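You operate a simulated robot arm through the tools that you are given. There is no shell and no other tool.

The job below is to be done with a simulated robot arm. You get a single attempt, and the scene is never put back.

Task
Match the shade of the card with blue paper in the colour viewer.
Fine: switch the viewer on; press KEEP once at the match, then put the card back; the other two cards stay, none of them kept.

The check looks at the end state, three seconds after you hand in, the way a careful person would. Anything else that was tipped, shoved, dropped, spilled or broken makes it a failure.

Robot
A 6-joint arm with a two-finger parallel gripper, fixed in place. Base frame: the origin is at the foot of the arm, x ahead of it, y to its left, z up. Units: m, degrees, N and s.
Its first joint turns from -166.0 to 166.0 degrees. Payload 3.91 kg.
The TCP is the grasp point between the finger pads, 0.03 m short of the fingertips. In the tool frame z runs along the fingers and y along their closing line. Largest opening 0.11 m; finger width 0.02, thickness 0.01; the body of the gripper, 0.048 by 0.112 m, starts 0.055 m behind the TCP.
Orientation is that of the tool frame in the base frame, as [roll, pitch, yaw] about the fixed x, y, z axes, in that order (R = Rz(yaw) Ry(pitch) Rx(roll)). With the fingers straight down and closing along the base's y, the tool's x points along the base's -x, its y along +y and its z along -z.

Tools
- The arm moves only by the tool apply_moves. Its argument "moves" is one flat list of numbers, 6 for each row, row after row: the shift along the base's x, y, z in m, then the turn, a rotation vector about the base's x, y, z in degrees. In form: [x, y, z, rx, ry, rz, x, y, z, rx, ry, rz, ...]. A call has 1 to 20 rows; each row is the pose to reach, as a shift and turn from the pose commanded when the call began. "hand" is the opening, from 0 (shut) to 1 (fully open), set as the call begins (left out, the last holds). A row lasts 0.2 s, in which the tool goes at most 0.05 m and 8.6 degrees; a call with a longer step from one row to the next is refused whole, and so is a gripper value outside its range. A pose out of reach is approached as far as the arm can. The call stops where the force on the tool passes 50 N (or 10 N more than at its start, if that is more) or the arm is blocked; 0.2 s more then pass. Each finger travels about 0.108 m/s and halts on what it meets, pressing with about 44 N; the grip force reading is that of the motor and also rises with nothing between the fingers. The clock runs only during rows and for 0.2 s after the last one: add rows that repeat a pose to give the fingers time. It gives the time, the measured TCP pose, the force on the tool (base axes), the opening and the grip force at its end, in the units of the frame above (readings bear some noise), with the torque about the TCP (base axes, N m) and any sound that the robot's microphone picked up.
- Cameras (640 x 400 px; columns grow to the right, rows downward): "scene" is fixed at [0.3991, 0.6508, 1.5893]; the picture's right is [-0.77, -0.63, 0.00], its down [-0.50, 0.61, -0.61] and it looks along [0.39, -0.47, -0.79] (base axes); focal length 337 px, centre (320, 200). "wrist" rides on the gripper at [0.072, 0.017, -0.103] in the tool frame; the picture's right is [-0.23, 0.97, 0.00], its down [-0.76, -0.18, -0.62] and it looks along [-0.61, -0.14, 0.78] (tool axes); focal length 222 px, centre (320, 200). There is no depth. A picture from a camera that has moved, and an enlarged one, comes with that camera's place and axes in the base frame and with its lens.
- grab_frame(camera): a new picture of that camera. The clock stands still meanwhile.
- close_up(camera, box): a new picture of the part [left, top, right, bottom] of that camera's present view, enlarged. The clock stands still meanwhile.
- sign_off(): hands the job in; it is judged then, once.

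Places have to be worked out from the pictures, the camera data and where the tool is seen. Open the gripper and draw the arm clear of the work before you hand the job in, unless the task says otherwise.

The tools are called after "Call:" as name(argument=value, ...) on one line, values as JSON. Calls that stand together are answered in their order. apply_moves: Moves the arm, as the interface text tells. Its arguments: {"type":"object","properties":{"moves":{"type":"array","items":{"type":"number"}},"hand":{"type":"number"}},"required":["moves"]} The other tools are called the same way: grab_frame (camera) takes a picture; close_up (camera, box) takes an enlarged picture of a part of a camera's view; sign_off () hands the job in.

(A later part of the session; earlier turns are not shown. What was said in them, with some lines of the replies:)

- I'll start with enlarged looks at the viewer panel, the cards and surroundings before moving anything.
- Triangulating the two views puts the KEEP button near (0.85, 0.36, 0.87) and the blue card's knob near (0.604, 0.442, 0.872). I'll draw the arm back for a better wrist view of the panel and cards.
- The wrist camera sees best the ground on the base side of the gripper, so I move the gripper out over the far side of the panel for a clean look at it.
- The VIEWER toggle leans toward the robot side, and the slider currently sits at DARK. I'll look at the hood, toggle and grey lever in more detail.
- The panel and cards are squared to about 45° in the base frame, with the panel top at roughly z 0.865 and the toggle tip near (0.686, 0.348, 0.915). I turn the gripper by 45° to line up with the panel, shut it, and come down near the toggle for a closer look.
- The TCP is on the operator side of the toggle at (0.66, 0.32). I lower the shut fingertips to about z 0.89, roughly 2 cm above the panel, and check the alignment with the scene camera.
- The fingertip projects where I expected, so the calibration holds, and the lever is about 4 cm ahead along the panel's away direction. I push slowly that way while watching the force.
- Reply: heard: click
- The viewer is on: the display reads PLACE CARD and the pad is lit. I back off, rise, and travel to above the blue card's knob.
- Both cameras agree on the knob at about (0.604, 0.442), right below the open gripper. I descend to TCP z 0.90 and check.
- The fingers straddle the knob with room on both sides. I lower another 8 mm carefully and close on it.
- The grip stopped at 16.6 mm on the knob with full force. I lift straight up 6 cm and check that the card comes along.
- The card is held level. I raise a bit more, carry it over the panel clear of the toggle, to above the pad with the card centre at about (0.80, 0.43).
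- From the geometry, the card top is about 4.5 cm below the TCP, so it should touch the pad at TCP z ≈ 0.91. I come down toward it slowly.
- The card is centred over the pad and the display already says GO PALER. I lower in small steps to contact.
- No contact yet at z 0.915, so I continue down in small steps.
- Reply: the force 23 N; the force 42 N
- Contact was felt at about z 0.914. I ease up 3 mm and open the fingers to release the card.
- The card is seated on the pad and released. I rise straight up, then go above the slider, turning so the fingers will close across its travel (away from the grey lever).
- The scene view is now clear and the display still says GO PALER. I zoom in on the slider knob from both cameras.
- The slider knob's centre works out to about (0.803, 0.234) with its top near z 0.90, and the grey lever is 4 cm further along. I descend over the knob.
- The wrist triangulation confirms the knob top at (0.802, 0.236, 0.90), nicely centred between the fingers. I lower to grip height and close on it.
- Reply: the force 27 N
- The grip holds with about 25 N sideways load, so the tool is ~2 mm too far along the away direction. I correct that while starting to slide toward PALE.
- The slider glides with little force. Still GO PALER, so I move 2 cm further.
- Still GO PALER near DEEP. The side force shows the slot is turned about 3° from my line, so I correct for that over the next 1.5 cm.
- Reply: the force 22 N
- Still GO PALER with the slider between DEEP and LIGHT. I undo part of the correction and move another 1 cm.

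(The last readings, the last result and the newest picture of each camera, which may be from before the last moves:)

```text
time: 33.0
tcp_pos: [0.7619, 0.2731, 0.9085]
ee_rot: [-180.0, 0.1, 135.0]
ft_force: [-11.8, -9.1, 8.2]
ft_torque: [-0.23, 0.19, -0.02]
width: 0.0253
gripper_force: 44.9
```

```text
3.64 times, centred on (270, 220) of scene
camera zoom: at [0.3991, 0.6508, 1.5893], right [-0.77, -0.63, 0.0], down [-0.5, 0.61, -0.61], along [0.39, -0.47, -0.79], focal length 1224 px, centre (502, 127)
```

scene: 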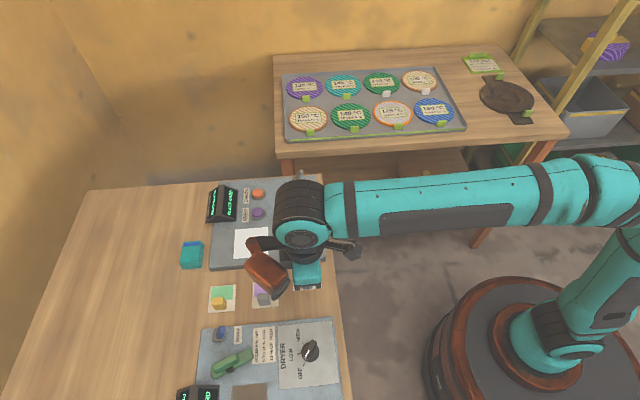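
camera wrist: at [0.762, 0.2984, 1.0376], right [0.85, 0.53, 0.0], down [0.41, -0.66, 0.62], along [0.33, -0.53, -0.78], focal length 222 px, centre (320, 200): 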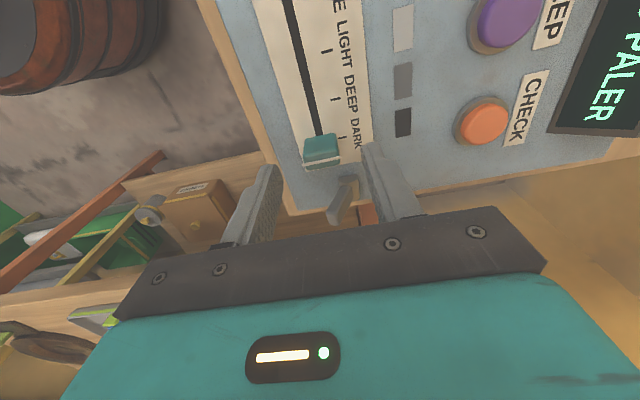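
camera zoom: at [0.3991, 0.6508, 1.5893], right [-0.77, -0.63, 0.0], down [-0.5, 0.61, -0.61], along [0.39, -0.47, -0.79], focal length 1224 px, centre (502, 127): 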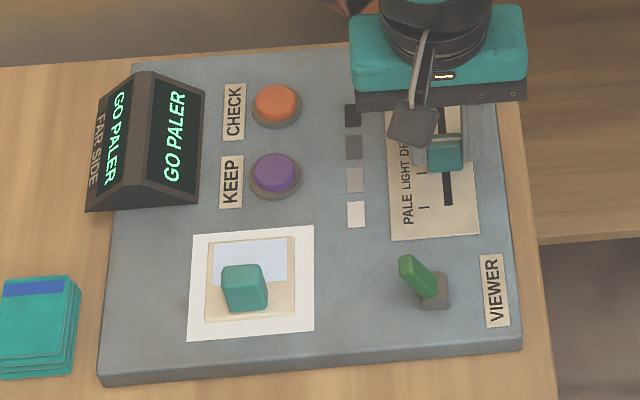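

Close to LIGHT now and still GO PALER. I keep going in smaller steps.

Call:
apply_moves(moves=[-0.003, 0.002, 0, 0, 0, 0, -0.006, 0.005, 0, 0, 0, 0, -0.006, 0.005, 0, 0, 0, 0])

Call:
close_up(camera="scene", box=[190, 165, 350, 275])

```text
time: 33.8
tcp_pos: [0.7564, 0.28, 0.9081]
ee_rot: [179.9, 0.0, 134.9]
ft_force: [1.5, -1.1, 12.9]
ft_torque: [-0.01, -0.11, -0.05]
width: 0.0253
gripper_force: 45.1
```

```text
3.64 times, centred on (270, 220) of scene
camera zoom: at [0.3991, 0.6508, 1.5893], right [-0.77, -0.63, 0.0], down [-0.5, 0.61, -0.61], along [0.39, -0.47, -0.79], focal length 1224 px, centre (502, 127)
```

zoom: 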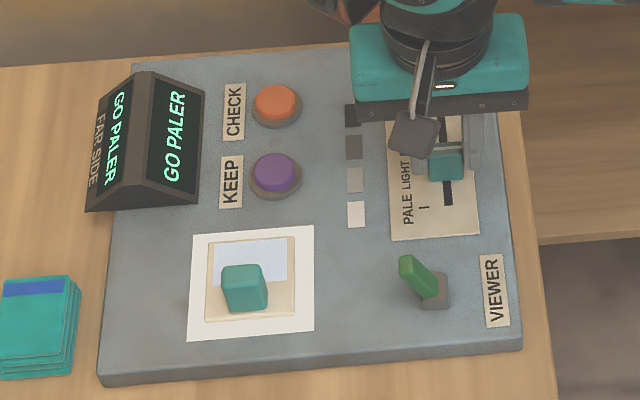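

Past LIGHT and still GO PALER; another small step toward PALE.

Call:
apply_moves(moves=[-0.003, 0.003, 0, 0, 0, 0, -0.006, 0.006, 0, 0, 0, 0, -0.006, 0.006, 0, 0, 0, 0])

Call:
close_up(camera="scene", box=[190, 165, 350, 275])

```text
time: 34.6
tcp_pos: [0.7509, 0.2854, 0.9086]
ee_rot: [179.9, 0.0, 135.0]
ft_force: [6.9, 6.1, 18.0]
ft_torque: [0.23, -0.07, 0.06]
width: 0.0255
gripper_force: 44.8
```

```text
3.64 times, centred on (270, 220) of scene
camera zoom: at [0.3991, 0.6508, 1.5893], right [-0.77, -0.63, 0.0], down [-0.5, 0.61, -0.61], along [0.39, -0.47, -0.79], focal length 1224 px, centre (502, 127)
```

zoom: 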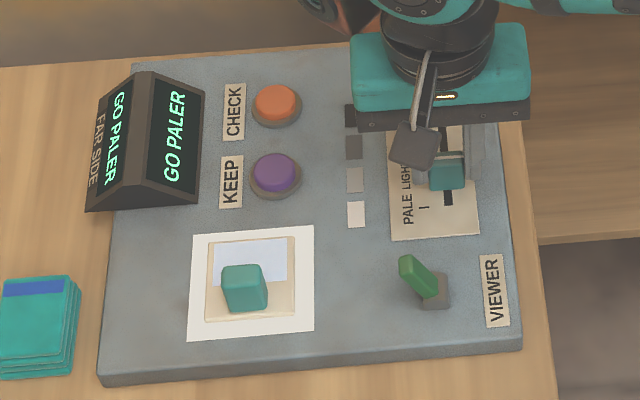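

Still GO PALER at about three quarters of the way. I continue in 5–6 mm steps.

Call:
apply_moves(moves=[-0.0015, 0.0025, 0, 0, 0, 0, -0.0035, 0.0045, 0, 0, 0, 0, -0.0035, 0.0045, 0, 0, 0, 0])

Call:
close_up(camera="scene", box=[190, 165, 350, 275])

```text
time: 35.4
tcp_pos: [0.7465, 0.2882, 0.9093]
ee_rot: [-179.9, -0.1, 135.0]
ft_force: [1.9, 0.7, 21.9]
ft_torque: [-0.11, -0.14, -0.03]
width: 0.0254
gripper_force: 45.2
```

```text
3.64 times, centred on (270, 220) of scene
camera zoom: at [0.3991, 0.6508, 1.5893], right [-0.77, -0.63, 0.0], down [-0.5, 0.61, -0.61], along [0.39, -0.47, -0.79], focal length 1224 px, centre (502, 127)
```

zoom: 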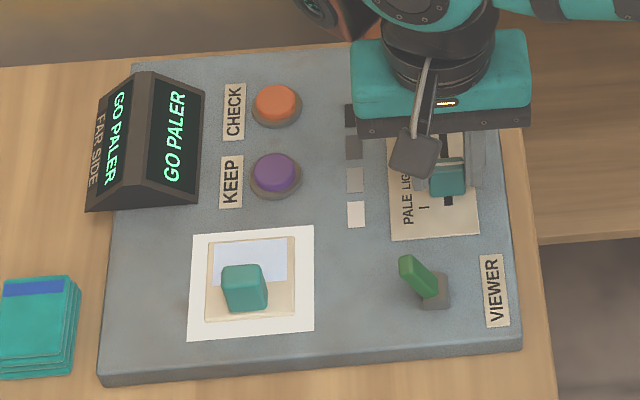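

The upward force is creeping up, so I raise the tool 1 mm while moving another 4 mm.

Call:
apply_moves(moves=[-0.0015, 0.0015, 0.001, 0, 0, 0, -0.003, 0.003, 0.0015, 0, 0, 0, -0.003, 0.003, 0.0015, 0, 0, 0])

Call:
close_up(camera="scene", box=[190, 165, 350, 275])

```text
time: 36.2
tcp_pos: [0.7442, 0.2922, 0.9095]
ee_rot: [-180.0, 0.1, 134.9]
ft_force: [-2.2, -3.6, 6.5]
ft_torque: [-0.2, -0.16, -0.01]
width: 0.0254
gripper_force: 45.1
```

```text
3.64 times, centred on (270, 220) of scene
camera zoom: at [0.3991, 0.6508, 1.5893], right [-0.77, -0.63, 0.0], down [-0.5, 0.61, -0.61], along [0.39, -0.47, -0.79], focal length 1224 px, centre (502, 127)
```

zoom: 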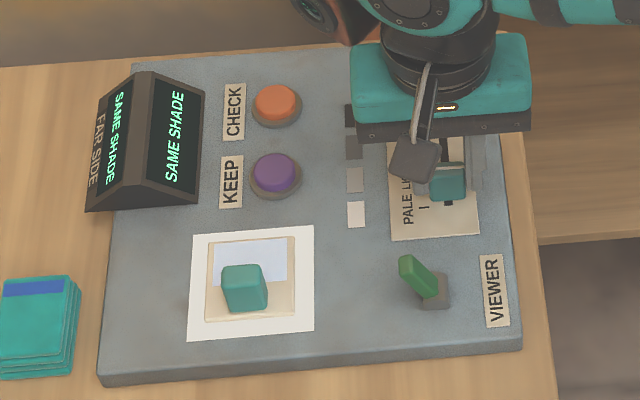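

The display now reads SAME SHADE. As it has just entered the window, I nudge 1.5 mm further for margin and recheck.

Call:
apply_moves(moves=[-0.001, 0.001, 0, 0, 0, 0, -0.001, 0.001, 0, 0, 0, 0])

Call:
close_up(camera="scene", box=[190, 165, 350, 275])

```text
time: 36.8
tcp_pos: [0.7429, 0.2915, 0.9093]
ee_rot: [-179.9, -0.1, 135.0]
ft_force: [-10.6, -9.9, -6.7]
ft_torque: [-0.23, 0.1, -0.03]
width: 0.0255
gripper_force: 44.9
```

```text
3.64 times, centred on (270, 220) of scene
camera zoom: at [0.3991, 0.6508, 1.5893], right [-0.77, -0.63, 0.0], down [-0.5, 0.61, -0.61], along [0.39, -0.47, -0.79], focal length 1224 px, centre (502, 127)
```

zoom: 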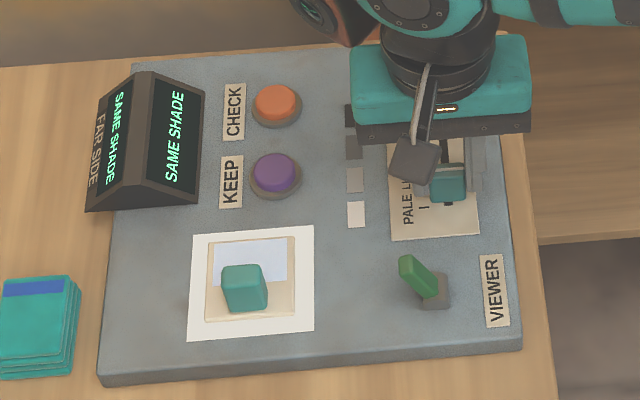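

Still SAME SHADE. I release the slider knob and check that the display holds.

Call:
apply_moves(moves=[0, 0, 0, 0, 0, 0, 0, 0, 0, 0, 0, 0, 0, 0, 0, 0, 0, 0], hand=0.5)

Call:
close_up(camera="scene", box=[190, 165, 350, 275])

Call:
grab_frame(camera="wrist")

```text
time: 37.6
tcp_pos: [0.743, 0.2925, 0.9101]
ee_rot: [179.9, 0.0, 135.0]
ft_force: [1.2, 0.2, 0.1]
ft_torque: [0.01, 0.02, 0.01]
width: 0.055
gripper_force: 0.0
```

```text
3.64 times, centred on (270, 220) of scene
camera zoom: at [0.3991, 0.6508, 1.5893], right [-0.77, -0.63, 0.0], down [-0.5, 0.61, -0.61], along [0.39, -0.47, -0.79], focal length 1224 px, centre (502, 127)
```

zoom: 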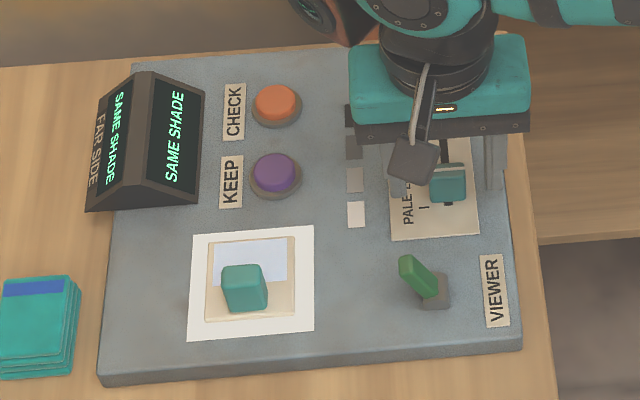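

```text
taken
camera wrist: at [0.7053, 0.3572, 1.0138], right [0.85, 0.53, 0.0], down [0.41, -0.66, 0.62], along [0.33, -0.53, -0.78], focal length 222 px, centre (320, 200)
```

wrist: 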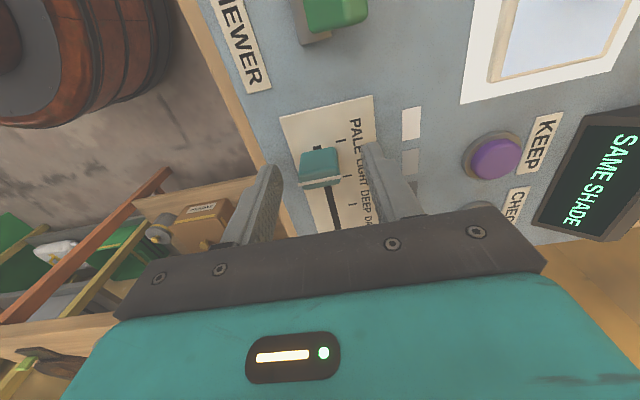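

SAME SHADE holds after release. I rise straight off the slider, turn back 90°, shut the fingers, and go above KEEP, which I triangulate at (0.848, 0.359, top ≈0.877).

Call:
apply_moves(moves=[0, 0, 0.03, 0, 0, 0, 0, 0, 0.07, 0, 0, 0, 0, 0, 0.1, 0, 0, 0, 0.009, 0.006, 0.1, 0, 0, 8.2, 0.019, 0.012, 0.1, 0, 0, 16.4, 0.028, 0.018, 0.1, 0, 0, 24.6, 0.038, 0.024, 0.1, 0, 0, 32.8, 0.047, 0.03, 0.1, 0, 0, 41, 0.057, 0.036, 0.1, 0, 0, 49.2, 0.067, 0.042, 0.1, 0, 0, 57.4, 0.077, 0.048, 0.1, 0, 0, 65.6, 0.087, 0.054, 0.1, 0, 0, 73.8, 0.097, 0.06, 0.1, 0, 0, 82, 0.1048, 0.0665, 0.1, 0, 0, 90, 0.1048, 0.0665, 0.1, 0, 0, 90])

Call:
apply_moves(moves=[0, 0, 0, 0, 0, 0, 0, 0, 0, 0, 0, 0, 0, 0, 0, 0, 0, 0], hand=0)

Call:
grab_frame(camera="wrist")

Call:
close_up(camera="scene", box=[190, 165, 350, 275])

```text
time: 40.8
tcp_pos: [0.8487, 0.3596, 1.0097]
ee_rot: [-179.9, 0.0, -134.8]
ft_force: [-0.2, -0.4, 0.5]
ft_torque: [0.03, 0.0, -0.01]
width: 0.0552
gripper_force: 0.1
```

```text
time: 41.6
tcp_pos: [0.8475, 0.3616, 1.0088]
ee_rot: [-180.0, 0.1, -134.9]
ft_force: [0.3, -0.4, 0.2]
ft_torque: [0.0, 0.05, -0.01]
width: 0.0
gripper_force: 37.7
```

```text
taken
camera wrist: at [0.7855, 0.322, 1.1141], right [-0.53, 0.85, 0.0], down [0.66, 0.41, 0.62], along [0.53, 0.33, -0.78], focal length 222 px, centre (320, 200)
```

wrist: 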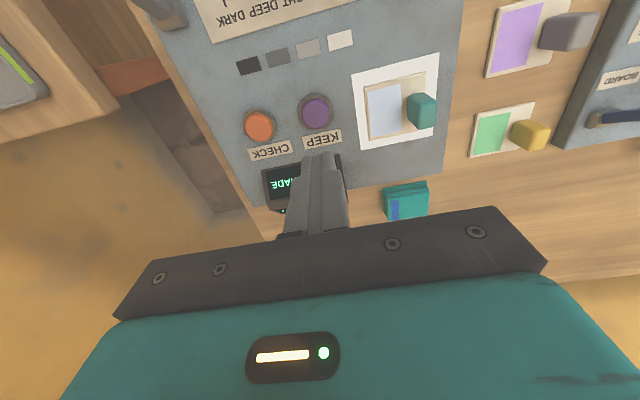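

```text
3.64 times, centred on (270, 220) of scene
camera zoom: at [0.3991, 0.6508, 1.5893], right [-0.77, -0.63, 0.0], down [-0.5, 0.61, -0.61], along [0.39, -0.47, -0.79], focal length 1224 px, centre (502, 127)
```

zoom: 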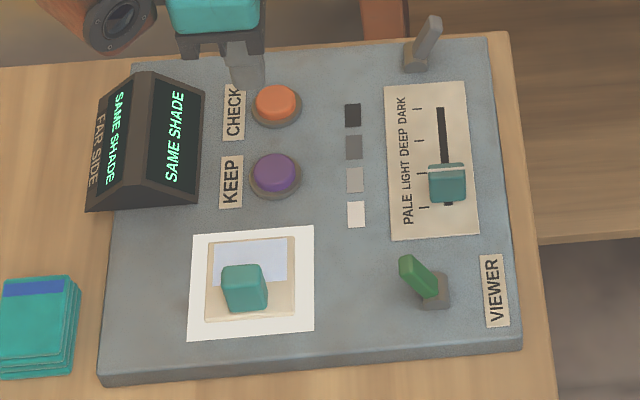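

KEEP checks out at about (0.848, 0.357) right under the shut fingers. I descend to just above the button first.

Call:
apply_moves(moves=[0, -0.0015, -0.04, 0, 0, 0, 0, -0.0015, -0.075, 0, 0, 0, 0, -0.0015, -0.09, 0, 0, 0, 0, -0.0015, -0.09, 0, 0, 0])

Call:
close_up(camera="scene", box=[190, 165, 350, 275])

Call:
grab_frame(camera="wrist")

```text
time: 42.6
tcp_pos: [0.8484, 0.3574, 0.9198]
ee_rot: [180.0, 0.0, -135.0]
ft_force: [-1.2, -0.5, 0.0]
ft_torque: [0.0, -0.02, 0.02]
width: 0.0
gripper_force: 37.6
```

```text
3.64 times, centred on (270, 220) of scene
camera zoom: at [0.3991, 0.6508, 1.5893], right [-0.77, -0.63, 0.0], down [-0.5, 0.61, -0.61], along [0.39, -0.47, -0.79], focal length 1224 px, centre (502, 127)
```

zoom: 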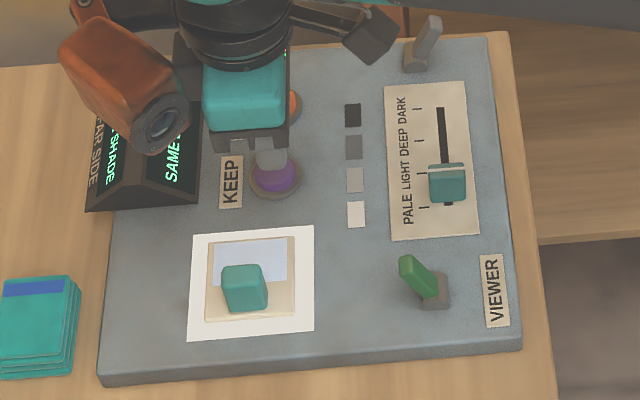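

```text
taken
camera wrist: at [0.7857, 0.3197, 1.0234], right [-0.53, 0.85, 0.0], down [0.66, 0.41, 0.62], along [0.53, 0.33, -0.78], focal length 222 px, centre (320, 200)
```

wrist: 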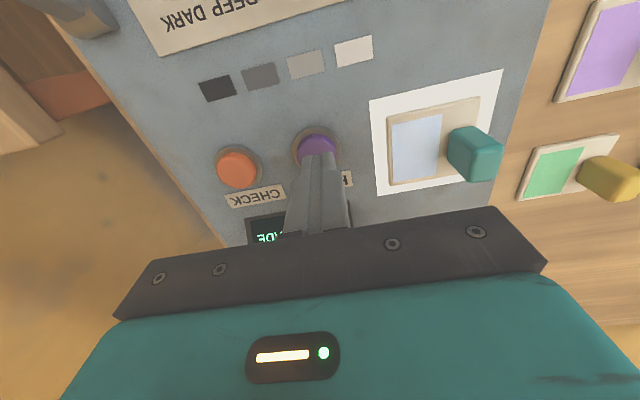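

The shut fingertips hover about 1 cm over the centre of KEEP. I press down slowly.

Call:
apply_moves(moves=[0, 0, -0.006, 0, 0, 0, 0, 0, -0.01, 0, 0, 0, 0, 0, -0.012, 0, 0, 0, 0, 0, -0.014, 0, 0, 0, 0, 0, -0.016, 0, 0, 0])

Call:
close_up(camera="scene", box=[190, 165, 350, 275])

```text
time: 43.8
tcp_pos: [0.848, 0.3575, 0.9038]
ee_rot: [179.9, 0.1, -135.0]
ft_force: [1.4, 0.8, 1.3]
ft_torque: [-0.02, -0.04, 0.03]
width: 0.0002
gripper_force: 37.5
```

```text
3.64 times, centred on (270, 220) of scene
camera zoom: at [0.3991, 0.6508, 1.5893], right [-0.77, -0.63, 0.0], down [-0.5, 0.61, -0.61], along [0.39, -0.47, -0.79], focal length 1224 px, centre (502, 127)
```

zoom: 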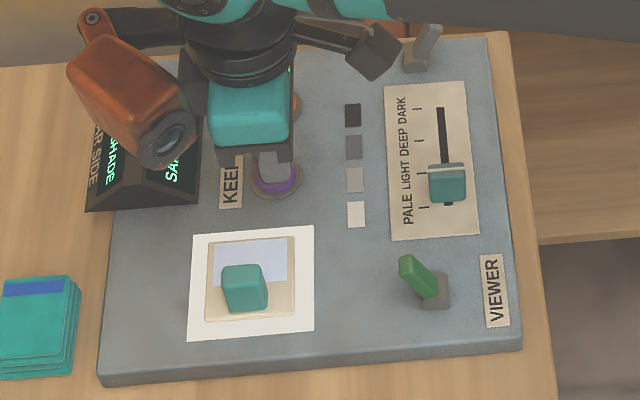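

The tip is just at the button with hardly any force yet and no click. I continue the press a few millimetres.

Call:
apply_moves(moves=[0, 0, -0.0015, 0, 0, 0, 0, 0, -0.003, 0, 0, 0, 0, 0, -0.0045, 0, 0, 0, 0, 0, -0.006, 0, 0, 0])

Call:
close_up(camera="scene", box=[190, 165, 350, 275])

```text
time: 44.8
tcp_pos: [0.848, 0.3573, 0.8995]
ee_rot: [-179.9, 0.2, -135.1]
ft_force: [9.3, 0.4, 27.7]
ft_torque: [0.0, -0.2, 0.04]
width: 0.0001
gripper_force: 38.0
heard: click
```

```text
3.64 times, centred on (270, 220) of scene
camera zoom: at [0.3991, 0.6508, 1.5893], right [-0.77, -0.63, 0.0], down [-0.5, 0.61, -0.61], along [0.39, -0.47, -0.79], focal length 1224 px, centre (502, 127)
```

zoom: 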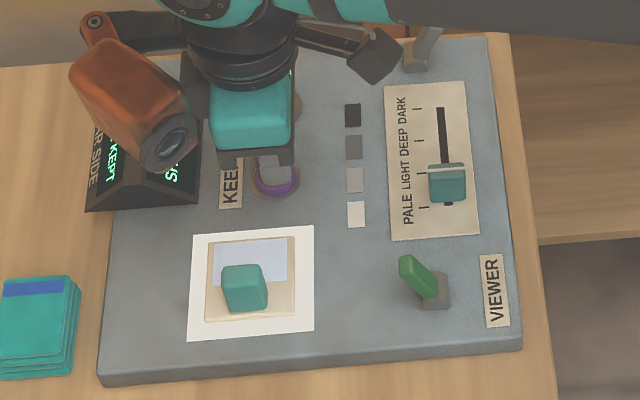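

A single click, and the display changed to "…KEPT…". I lift straight off and look at the display.

Call:
apply_moves(moves=[0, 0, 0.02, 0, 0, 0, 0, 0, 0.06, 0, 0, 0, 0, 0, 0.1, 0, 0, 0, -0.02, 0.028, 0.11, 0, 0, 0, -0.04, 0.056, 0.11, 0, 0, 0, -0.0586, 0.0838, 0.11, 0, 0, 0, -0.0586, 0.0838, 0.11, 0, 0, 0])

Call:
apply_moves(moves=[0, 0, 0, 0, 0, 0, 0, 0, 0, 0, 0, 0, 0, 0, 0, 0, 0, 0], hand=0.5)

Call:
grab_frame(camera="wrist")

Call:
close_up(camera="scene", box=[190, 165, 350, 275])

```text
time: 46.4
tcp_pos: [0.7897, 0.4417, 1.0064]
ee_rot: [-180.0, -0.1, -135.0]
ft_force: [0.4, 0.6, -0.7]
ft_torque: [-0.01, 0.01, -0.01]
width: 0.0
gripper_force: 37.7
```

```text
time: 47.2
tcp_pos: [0.7902, 0.4408, 1.0067]
ee_rot: [179.9, -0.1, -135.0]
ft_force: [0.6, 0.5, -1.1]
ft_torque: [0.0, -0.01, -0.04]
width: 0.055
gripper_force: 0.0
```

```text
taken
camera wrist: at [0.7283, 0.4033, 1.1115], right [-0.53, 0.85, 0.0], down [0.66, 0.41, 0.62], along [0.53, 0.33, -0.78], focal length 222 px, centre (320, 200)
```

wrist: 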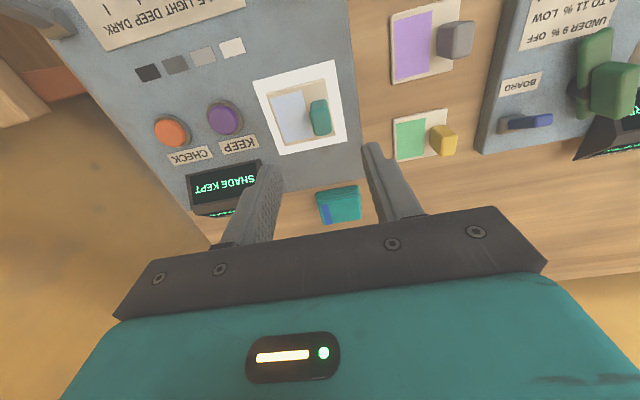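

```text
3.64 times, centred on (270, 220) of scene
camera zoom: at [0.3991, 0.6508, 1.5893], right [-0.77, -0.63, 0.0], down [-0.5, 0.61, -0.61], along [0.39, -0.47, -0.79], focal length 1224 px, centre (502, 127)
```

zoom: 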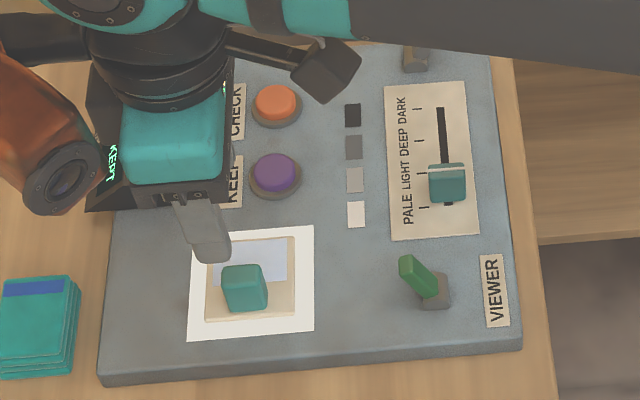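

The display reads SHADE KEPT. I descend to the height where I released the card and grip its knob again.

Call:
apply_moves(moves=[0, 0, -0.04, 0, 0, 0, 0, 0, -0.075, 0, 0, 0, 0, 0, -0.087, 0, 0, 0, 0, 0, -0.094, 0, 0, 0, 0, 0, -0.094, 0, 0, 0])

Call:
apply_moves(moves=[0, 0, 0, 0, 0, 0, 0, 0, 0, 0, 0, 0, 0, 0, 0, 0, 0, 0, 0, 0, 0, 0, 0, 0], hand=0)

Call:
grab_frame(camera="wrist")

```text
time: 48.4
tcp_pos: [0.7879, 0.4421, 0.9123]
ee_rot: [-180.0, 0.0, -135.1]
ft_force: [0.7, 0.6, 0.2]
ft_torque: [0.0, -0.03, 0.02]
width: 0.0551
gripper_force: 0.1
```

```text
time: 49.4
tcp_pos: [0.7883, 0.4426, 0.9128]
ee_rot: [179.9, 0.1, -135.1]
ft_force: [-0.8, 0.1, 0.3]
ft_torque: [0.01, 0.01, -0.05]
width: 0.0165
gripper_force: 44.1
```

```text
taken
camera wrist: at [0.7265, 0.4032, 1.0182], right [-0.53, 0.85, 0.0], down [0.66, 0.41, 0.62], along [0.53, 0.33, -0.78], focal length 222 px, centre (320, 200)
```

wrist: 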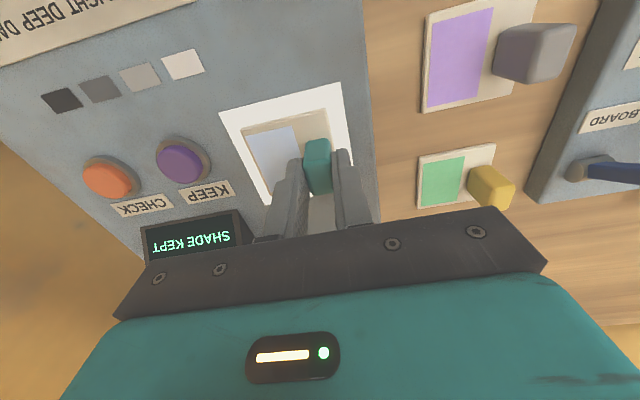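

The card is gripped again at the same width. I lift it, carry it back along the same path, and stop about 3 cm above its original place.

Call:
apply_moves(moves=[0, 0, 0.01, 0, 0, 0, 0, 0, 0.04, 0, 0, 0, 0, 0, 0.08, 0, 0, 0, 0, 0, 0.108, 0, 0, 0, -0.03, 0.005, 0.108, 0, 0, 0, -0.07, 0.01, 0.108, 0, 0, 0, -0.11, 0.01, 0.108, 0, 0, 0, -0.15, 0.008, 0.108, 0, 0, 0, -0.175, 0.004, 0.108, 0, 0, 0, -0.185, 0.001, 0.1, 0, 0, 0, -0.185, 0.001, 0.06, 0, 0, 0, -0.185, 0.001, 0.02, 0, 0, 0, -0.185, 0.001, 0.008, 0, 0, 0, -0.185, 0.001, 0.008, 0, 0, 0])

Call:
grab_frame(camera="wrist")

Call:
close_up(camera="scene", box=[190, 240, 350, 340])

```text
time: 52.4
tcp_pos: [0.6055, 0.4417, 0.9212]
ee_rot: [180.0, 0.0, -135.0]
ft_force: [-0.6, 0.1, -0.6]
ft_torque: [0.0, -0.01, -0.04]
width: 0.0168
gripper_force: 43.8
```

```text
taken
camera wrist: at [0.5427, 0.4037, 1.0253], right [-0.53, 0.85, 0.0], down [0.66, 0.41, 0.62], along [0.53, 0.33, -0.78], focal length 222 px, centre (320, 200)
```

wrist: 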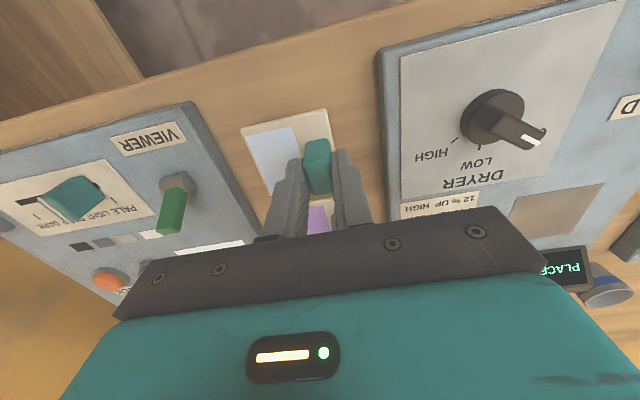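

```text
4.00 times, centred on (270, 290) of scene
camera zoom: at [0.3991, 0.6508, 1.5893], right [-0.77, -0.63, 0.0], down [-0.5, 0.61, -0.61], along [0.39, -0.47, -0.79], focal length 1346 px, centre (520, -160)
```

zoom: 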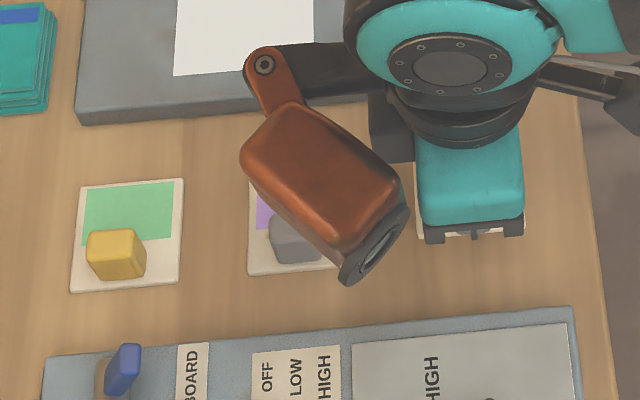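

The card hovers about 3 cm over its old spot. I lower to just above the table, then slowly to contact.

Call:
apply_moves(moves=[0, 0, -0.012, 0, 0, 0, 0, 0, -0.02, 0, 0, 0, 0, 0, -0.024, 0, 0, 0, 0, 0, -0.024, 0, 0, 0])

Call:
apply_moves(moves=[0, 0, -0.001, 0, 0, 0, 0, 0, -0.0025, 0, 0, 0, 0, 0, -0.0025, 0, 0, 0])

```text
time: 53.4
tcp_pos: [0.6045, 0.4427, 0.8976]
ee_rot: [-180.0, -0.1, -134.9]
ft_force: [0.7, 0.1, -0.7]
ft_torque: [-0.04, 0.01, -0.01]
width: 0.0165
gripper_force: 44.0
```

```text
time: 54.2
tcp_pos: [0.6051, 0.4428, 0.8956]
ee_rot: [-180.0, 0.0, -135.0]
ft_force: [0.4, 0.2, -0.2]
ft_torque: [0.0, 0.01, 0.0]
width: 0.0167
gripper_force: 43.9
```

No contact yet; continuing in 1–2 mm steps.

Call:
apply_moves(moves=[0, 0, -0.001, 0, 0, 0, 0, 0, -0.002, 0, 0, 0, 0, 0, -0.002, 0, 0, 0])

Call:
apply_moves(moves=[0, 0, -0.001, 0, 0, 0, 0, 0, -0.001, 0, 0, 0])

```text
time: 55.0
tcp_pos: [0.605, 0.4422, 0.8931]
ee_rot: [180.0, -0.1, -134.8]
ft_force: [0.0, -0.1, -0.8]
ft_torque: [-0.01, -0.03, 0.01]
width: 0.0168
gripper_force: 44.1
```

```text
time: 55.6
tcp_pos: [0.6038, 0.4436, 0.8919]
ee_rot: [180.0, 0.1, -135.0]
ft_force: [0.1, -1.2, -0.6]
ft_torque: [0.02, -0.01, -0.03]
width: 0.0169
gripper_force: 44.1
```

At the original grip height with no force yet; one more millimetre at a time.

Call:
apply_moves(moves=[0, 0, -0.001, 0, 0, 0, 0, 0, -0.001, 0, 0, 0])

Call:
apply_moves(moves=[0, 0, -0.001, 0, 0, 0, 0, 0, -0.001, 0, 0, 0])

```text
time: 56.2
tcp_pos: [0.6049, 0.4434, 0.8916]
ee_rot: [-180.0, -0.1, -134.9]
ft_force: [-0.6, -0.6, 3.0]
ft_torque: [-0.04, -0.01, 0.01]
width: 0.0169
gripper_force: 44.2
```

```text
time: 56.8
tcp_pos: [0.6033, 0.4421, 0.8919]
ee_rot: [180.0, 0.2, -135.0]
ft_force: [1.9, 2.2, 16.3]
ft_torque: [-0.03, -0.05, 0.03]
width: 0.0164
gripper_force: 44.0
```

Contact with the table at about z 0.891. I ease up 1 mm and release the card.

Call:
apply_moves(moves=[0, 0, 0.0012, 0, 0, 0, 0, 0, 0.0012, 0, 0, 0])

Call:
apply_moves(moves=[0, 0, 0, 0, 0, 0, 0, 0, 0, 0, 0, 0, 0, 0, 0, 0, 0, 0], hand=0.5)

Call:
apply_moves(moves=[0, 0, 0.02, 0, 0, 0, 0, 0, 0.06, 0, 0, 0, 0, 0, 0.1, 0, 0, 0, 0, 0, 0.15, 0, 0, 0, -0.04, -0.03, 0.17, 0, 0, 0, -0.08, -0.06, 0.17, 0, 0, 0, -0.12, -0.09, 0.17, 0, 0, 0, -0.15, -0.12, 0.17, 0, 0, 0, -0.17, -0.15, 0.17, 0, 0, 0, -0.17, -0.15, 0.17, 0, 0, 0])

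Call:
grab_frame(camera="scene")

Call:
close_up(camera="scene", box=[195, 270, 335, 320])

Call:
close_up(camera="scene", box=[190, 165, 350, 275])

```text
time: 57.4
tcp_pos: [0.603, 0.4422, 0.8913]
ee_rot: [-180.0, 0.0, -135.0]
ft_force: [2.3, 1.9, 10.9]
ft_torque: [0.08, -0.18, 0.01]
width: 0.0168
gripper_force: 44.2
```

```text
time: 58.2
tcp_pos: [0.6043, 0.4424, 0.8903]
ee_rot: [180.0, 0.0, -135.1]
ft_force: [-0.4, -0.1, 0.4]
ft_torque: [0.0, 0.0, 0.01]
width: 0.0549
gripper_force: 0.1
```

```text
refused: row 5 steps farther than a row can; nothing moved
```

```text
taken
```

scene: 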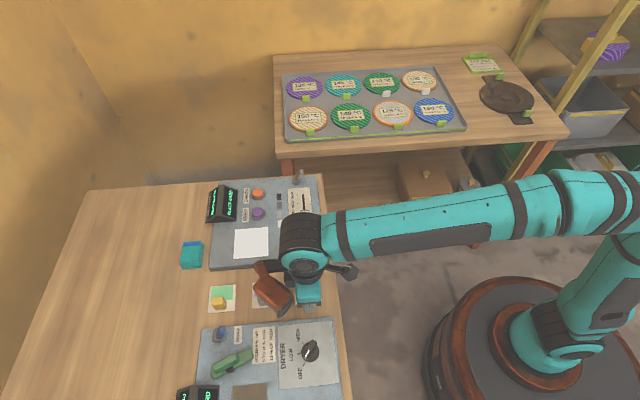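

```text
4.57 times, centred on (265, 295) of scene
camera zoom: at [0.3991, 0.6508, 1.5893], right [-0.77, -0.63, 0.0], down [-0.5, 0.61, -0.61], along [0.39, -0.47, -0.79], focal length 1539 px, centre (571, -234)
```

zoom: 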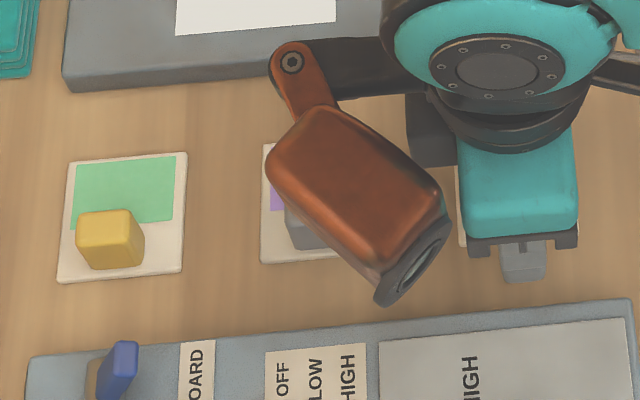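

```text
3.64 times, centred on (270, 220) of scene
camera zoom: at [0.3991, 0.6508, 1.5893], right [-0.77, -0.63, 0.0], down [-0.5, 0.61, -0.61], along [0.39, -0.47, -0.79], focal length 1224 px, centre (502, 127)
```

zoom: 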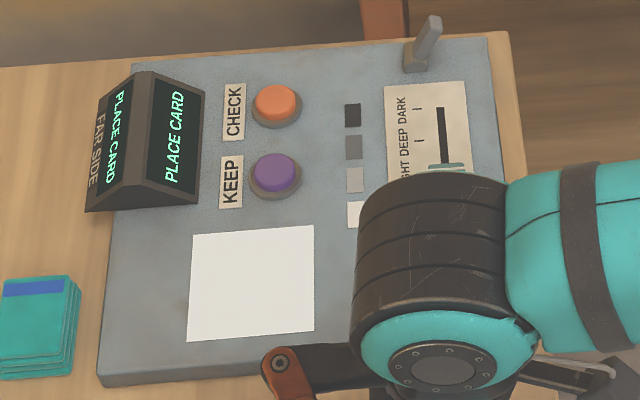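

The card is released; the retreat was refused for one over-long step, so nothing moved. I repeat it with shorter steps: straight up first, then back clear of the table.

Call:
apply_moves(moves=[0, 0, 0.02, 0, 0, 0, 0, 0, 0.06, 0, 0, 0, 0, 0, 0.1, 0, 0, 0, 0, 0, 0.145, 0, 0, 0, 0, 0, 0.19, 0, 0, 0, -0.03, -0.03, 0.2, 0, 0, 0, -0.06, -0.06, 0.2, 0, 0, 0, -0.09, -0.09, 0.2, 0, 0, 0, -0.12, -0.12, 0.2, 0, 0, 0, -0.15, -0.15, 0.2, 0, 0, 0, -0.15, -0.15, 0.2, 0, 0, 0])

Call:
grab_frame(camera="scene")

Call:
close_up(camera="scene", box=[195, 270, 335, 320])

Call:
close_up(camera="scene", box=[190, 165, 350, 275])

```text
time: 60.6
tcp_pos: [0.4539, 0.2935, 1.0903]
ee_rot: [-180.0, 0.0, -135.0]
ft_force: [-0.2, 0.2, -0.4]
ft_torque: [-0.02, -0.02, 0.02]
width: 0.0554
gripper_force: 0.0
```

```text
taken
```

scene: 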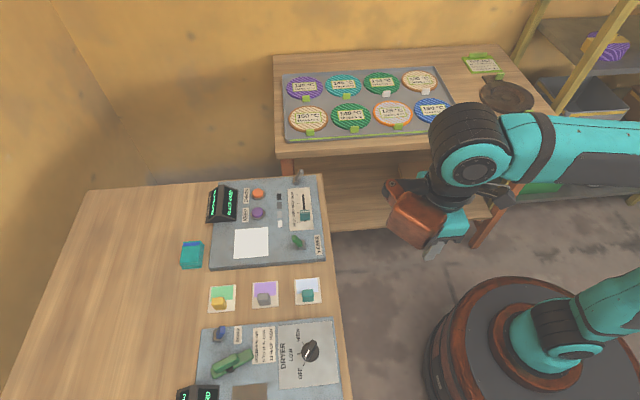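

```text
4.57 times, centred on (265, 295) of scene
camera zoom: at [0.3991, 0.6508, 1.5893], right [-0.77, -0.63, 0.0], down [-0.5, 0.61, -0.61], along [0.39, -0.47, -0.79], focal length 1539 px, centre (571, -234)
```

zoom: 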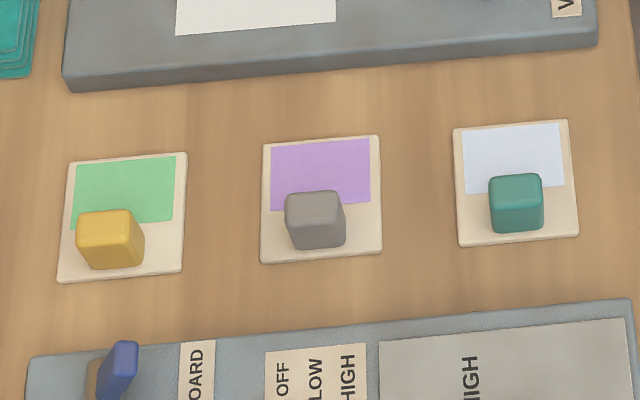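

```text
3.64 times, centred on (270, 220) of scene
camera zoom: at [0.3991, 0.6508, 1.5893], right [-0.77, -0.63, 0.0], down [-0.5, 0.61, -0.61], along [0.39, -0.47, -0.79], focal length 1224 px, centre (502, 127)
```

zoom: 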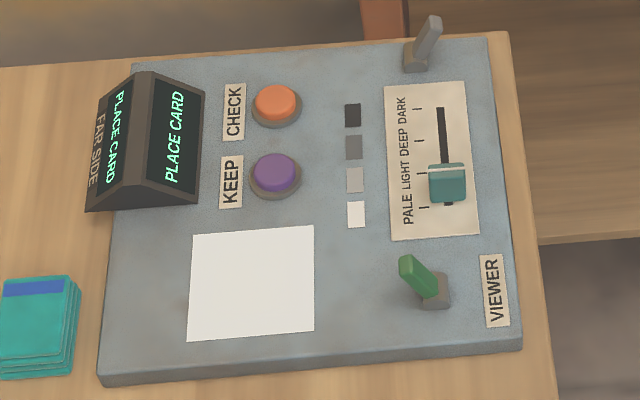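

The blue card is back within about 1–2 mm of its old place, and the other two cards are where they were. The viewer is on and the shade was kept once. I open the gripper fully and then hand in.

Call:
apply_moves(moves=[0, 0, 0, 0, 0, 0, 0, 0, 0, 0, 0, 0, 0, 0, 0, 0, 0, 0], hand=1)

Call:
sign_off()

```text
time: 61.4
tcp_pos: [0.4557, 0.2928, 1.0904]
ee_rot: [180.0, -0.1, -135.1]
ft_force: [-0.3, -0.7, -0.1]
ft_torque: [0.02, 0.01, 0.03]
width: 0.1098
gripper_force: 0.0
```

```text
The job is handed in.
```

The shade of the blue-paper card was matched and kept in the colour viewer, and I've handed the job in.

- **Viewer:** it is switched on, and I left it on.
- **Match:** I put the card on the pad and moved the slider from DARK, past LIGHT towards PALE, until the display read SAME SHADE. It still read SAME SHADE after I let go of the slider.
- **KEEP:** I pressed it once. There was one click and the display changed to SHADE KEPT.
- **Cards:** the blue card is back within about 1–2 mm of where it started. The purple and green cards were never touched.
- **Everything else:** the last pictures show nothing else moved or tipped. The gripper is open and the arm is clear of the table.

I did not press CHECK, because the display showed the match without it.
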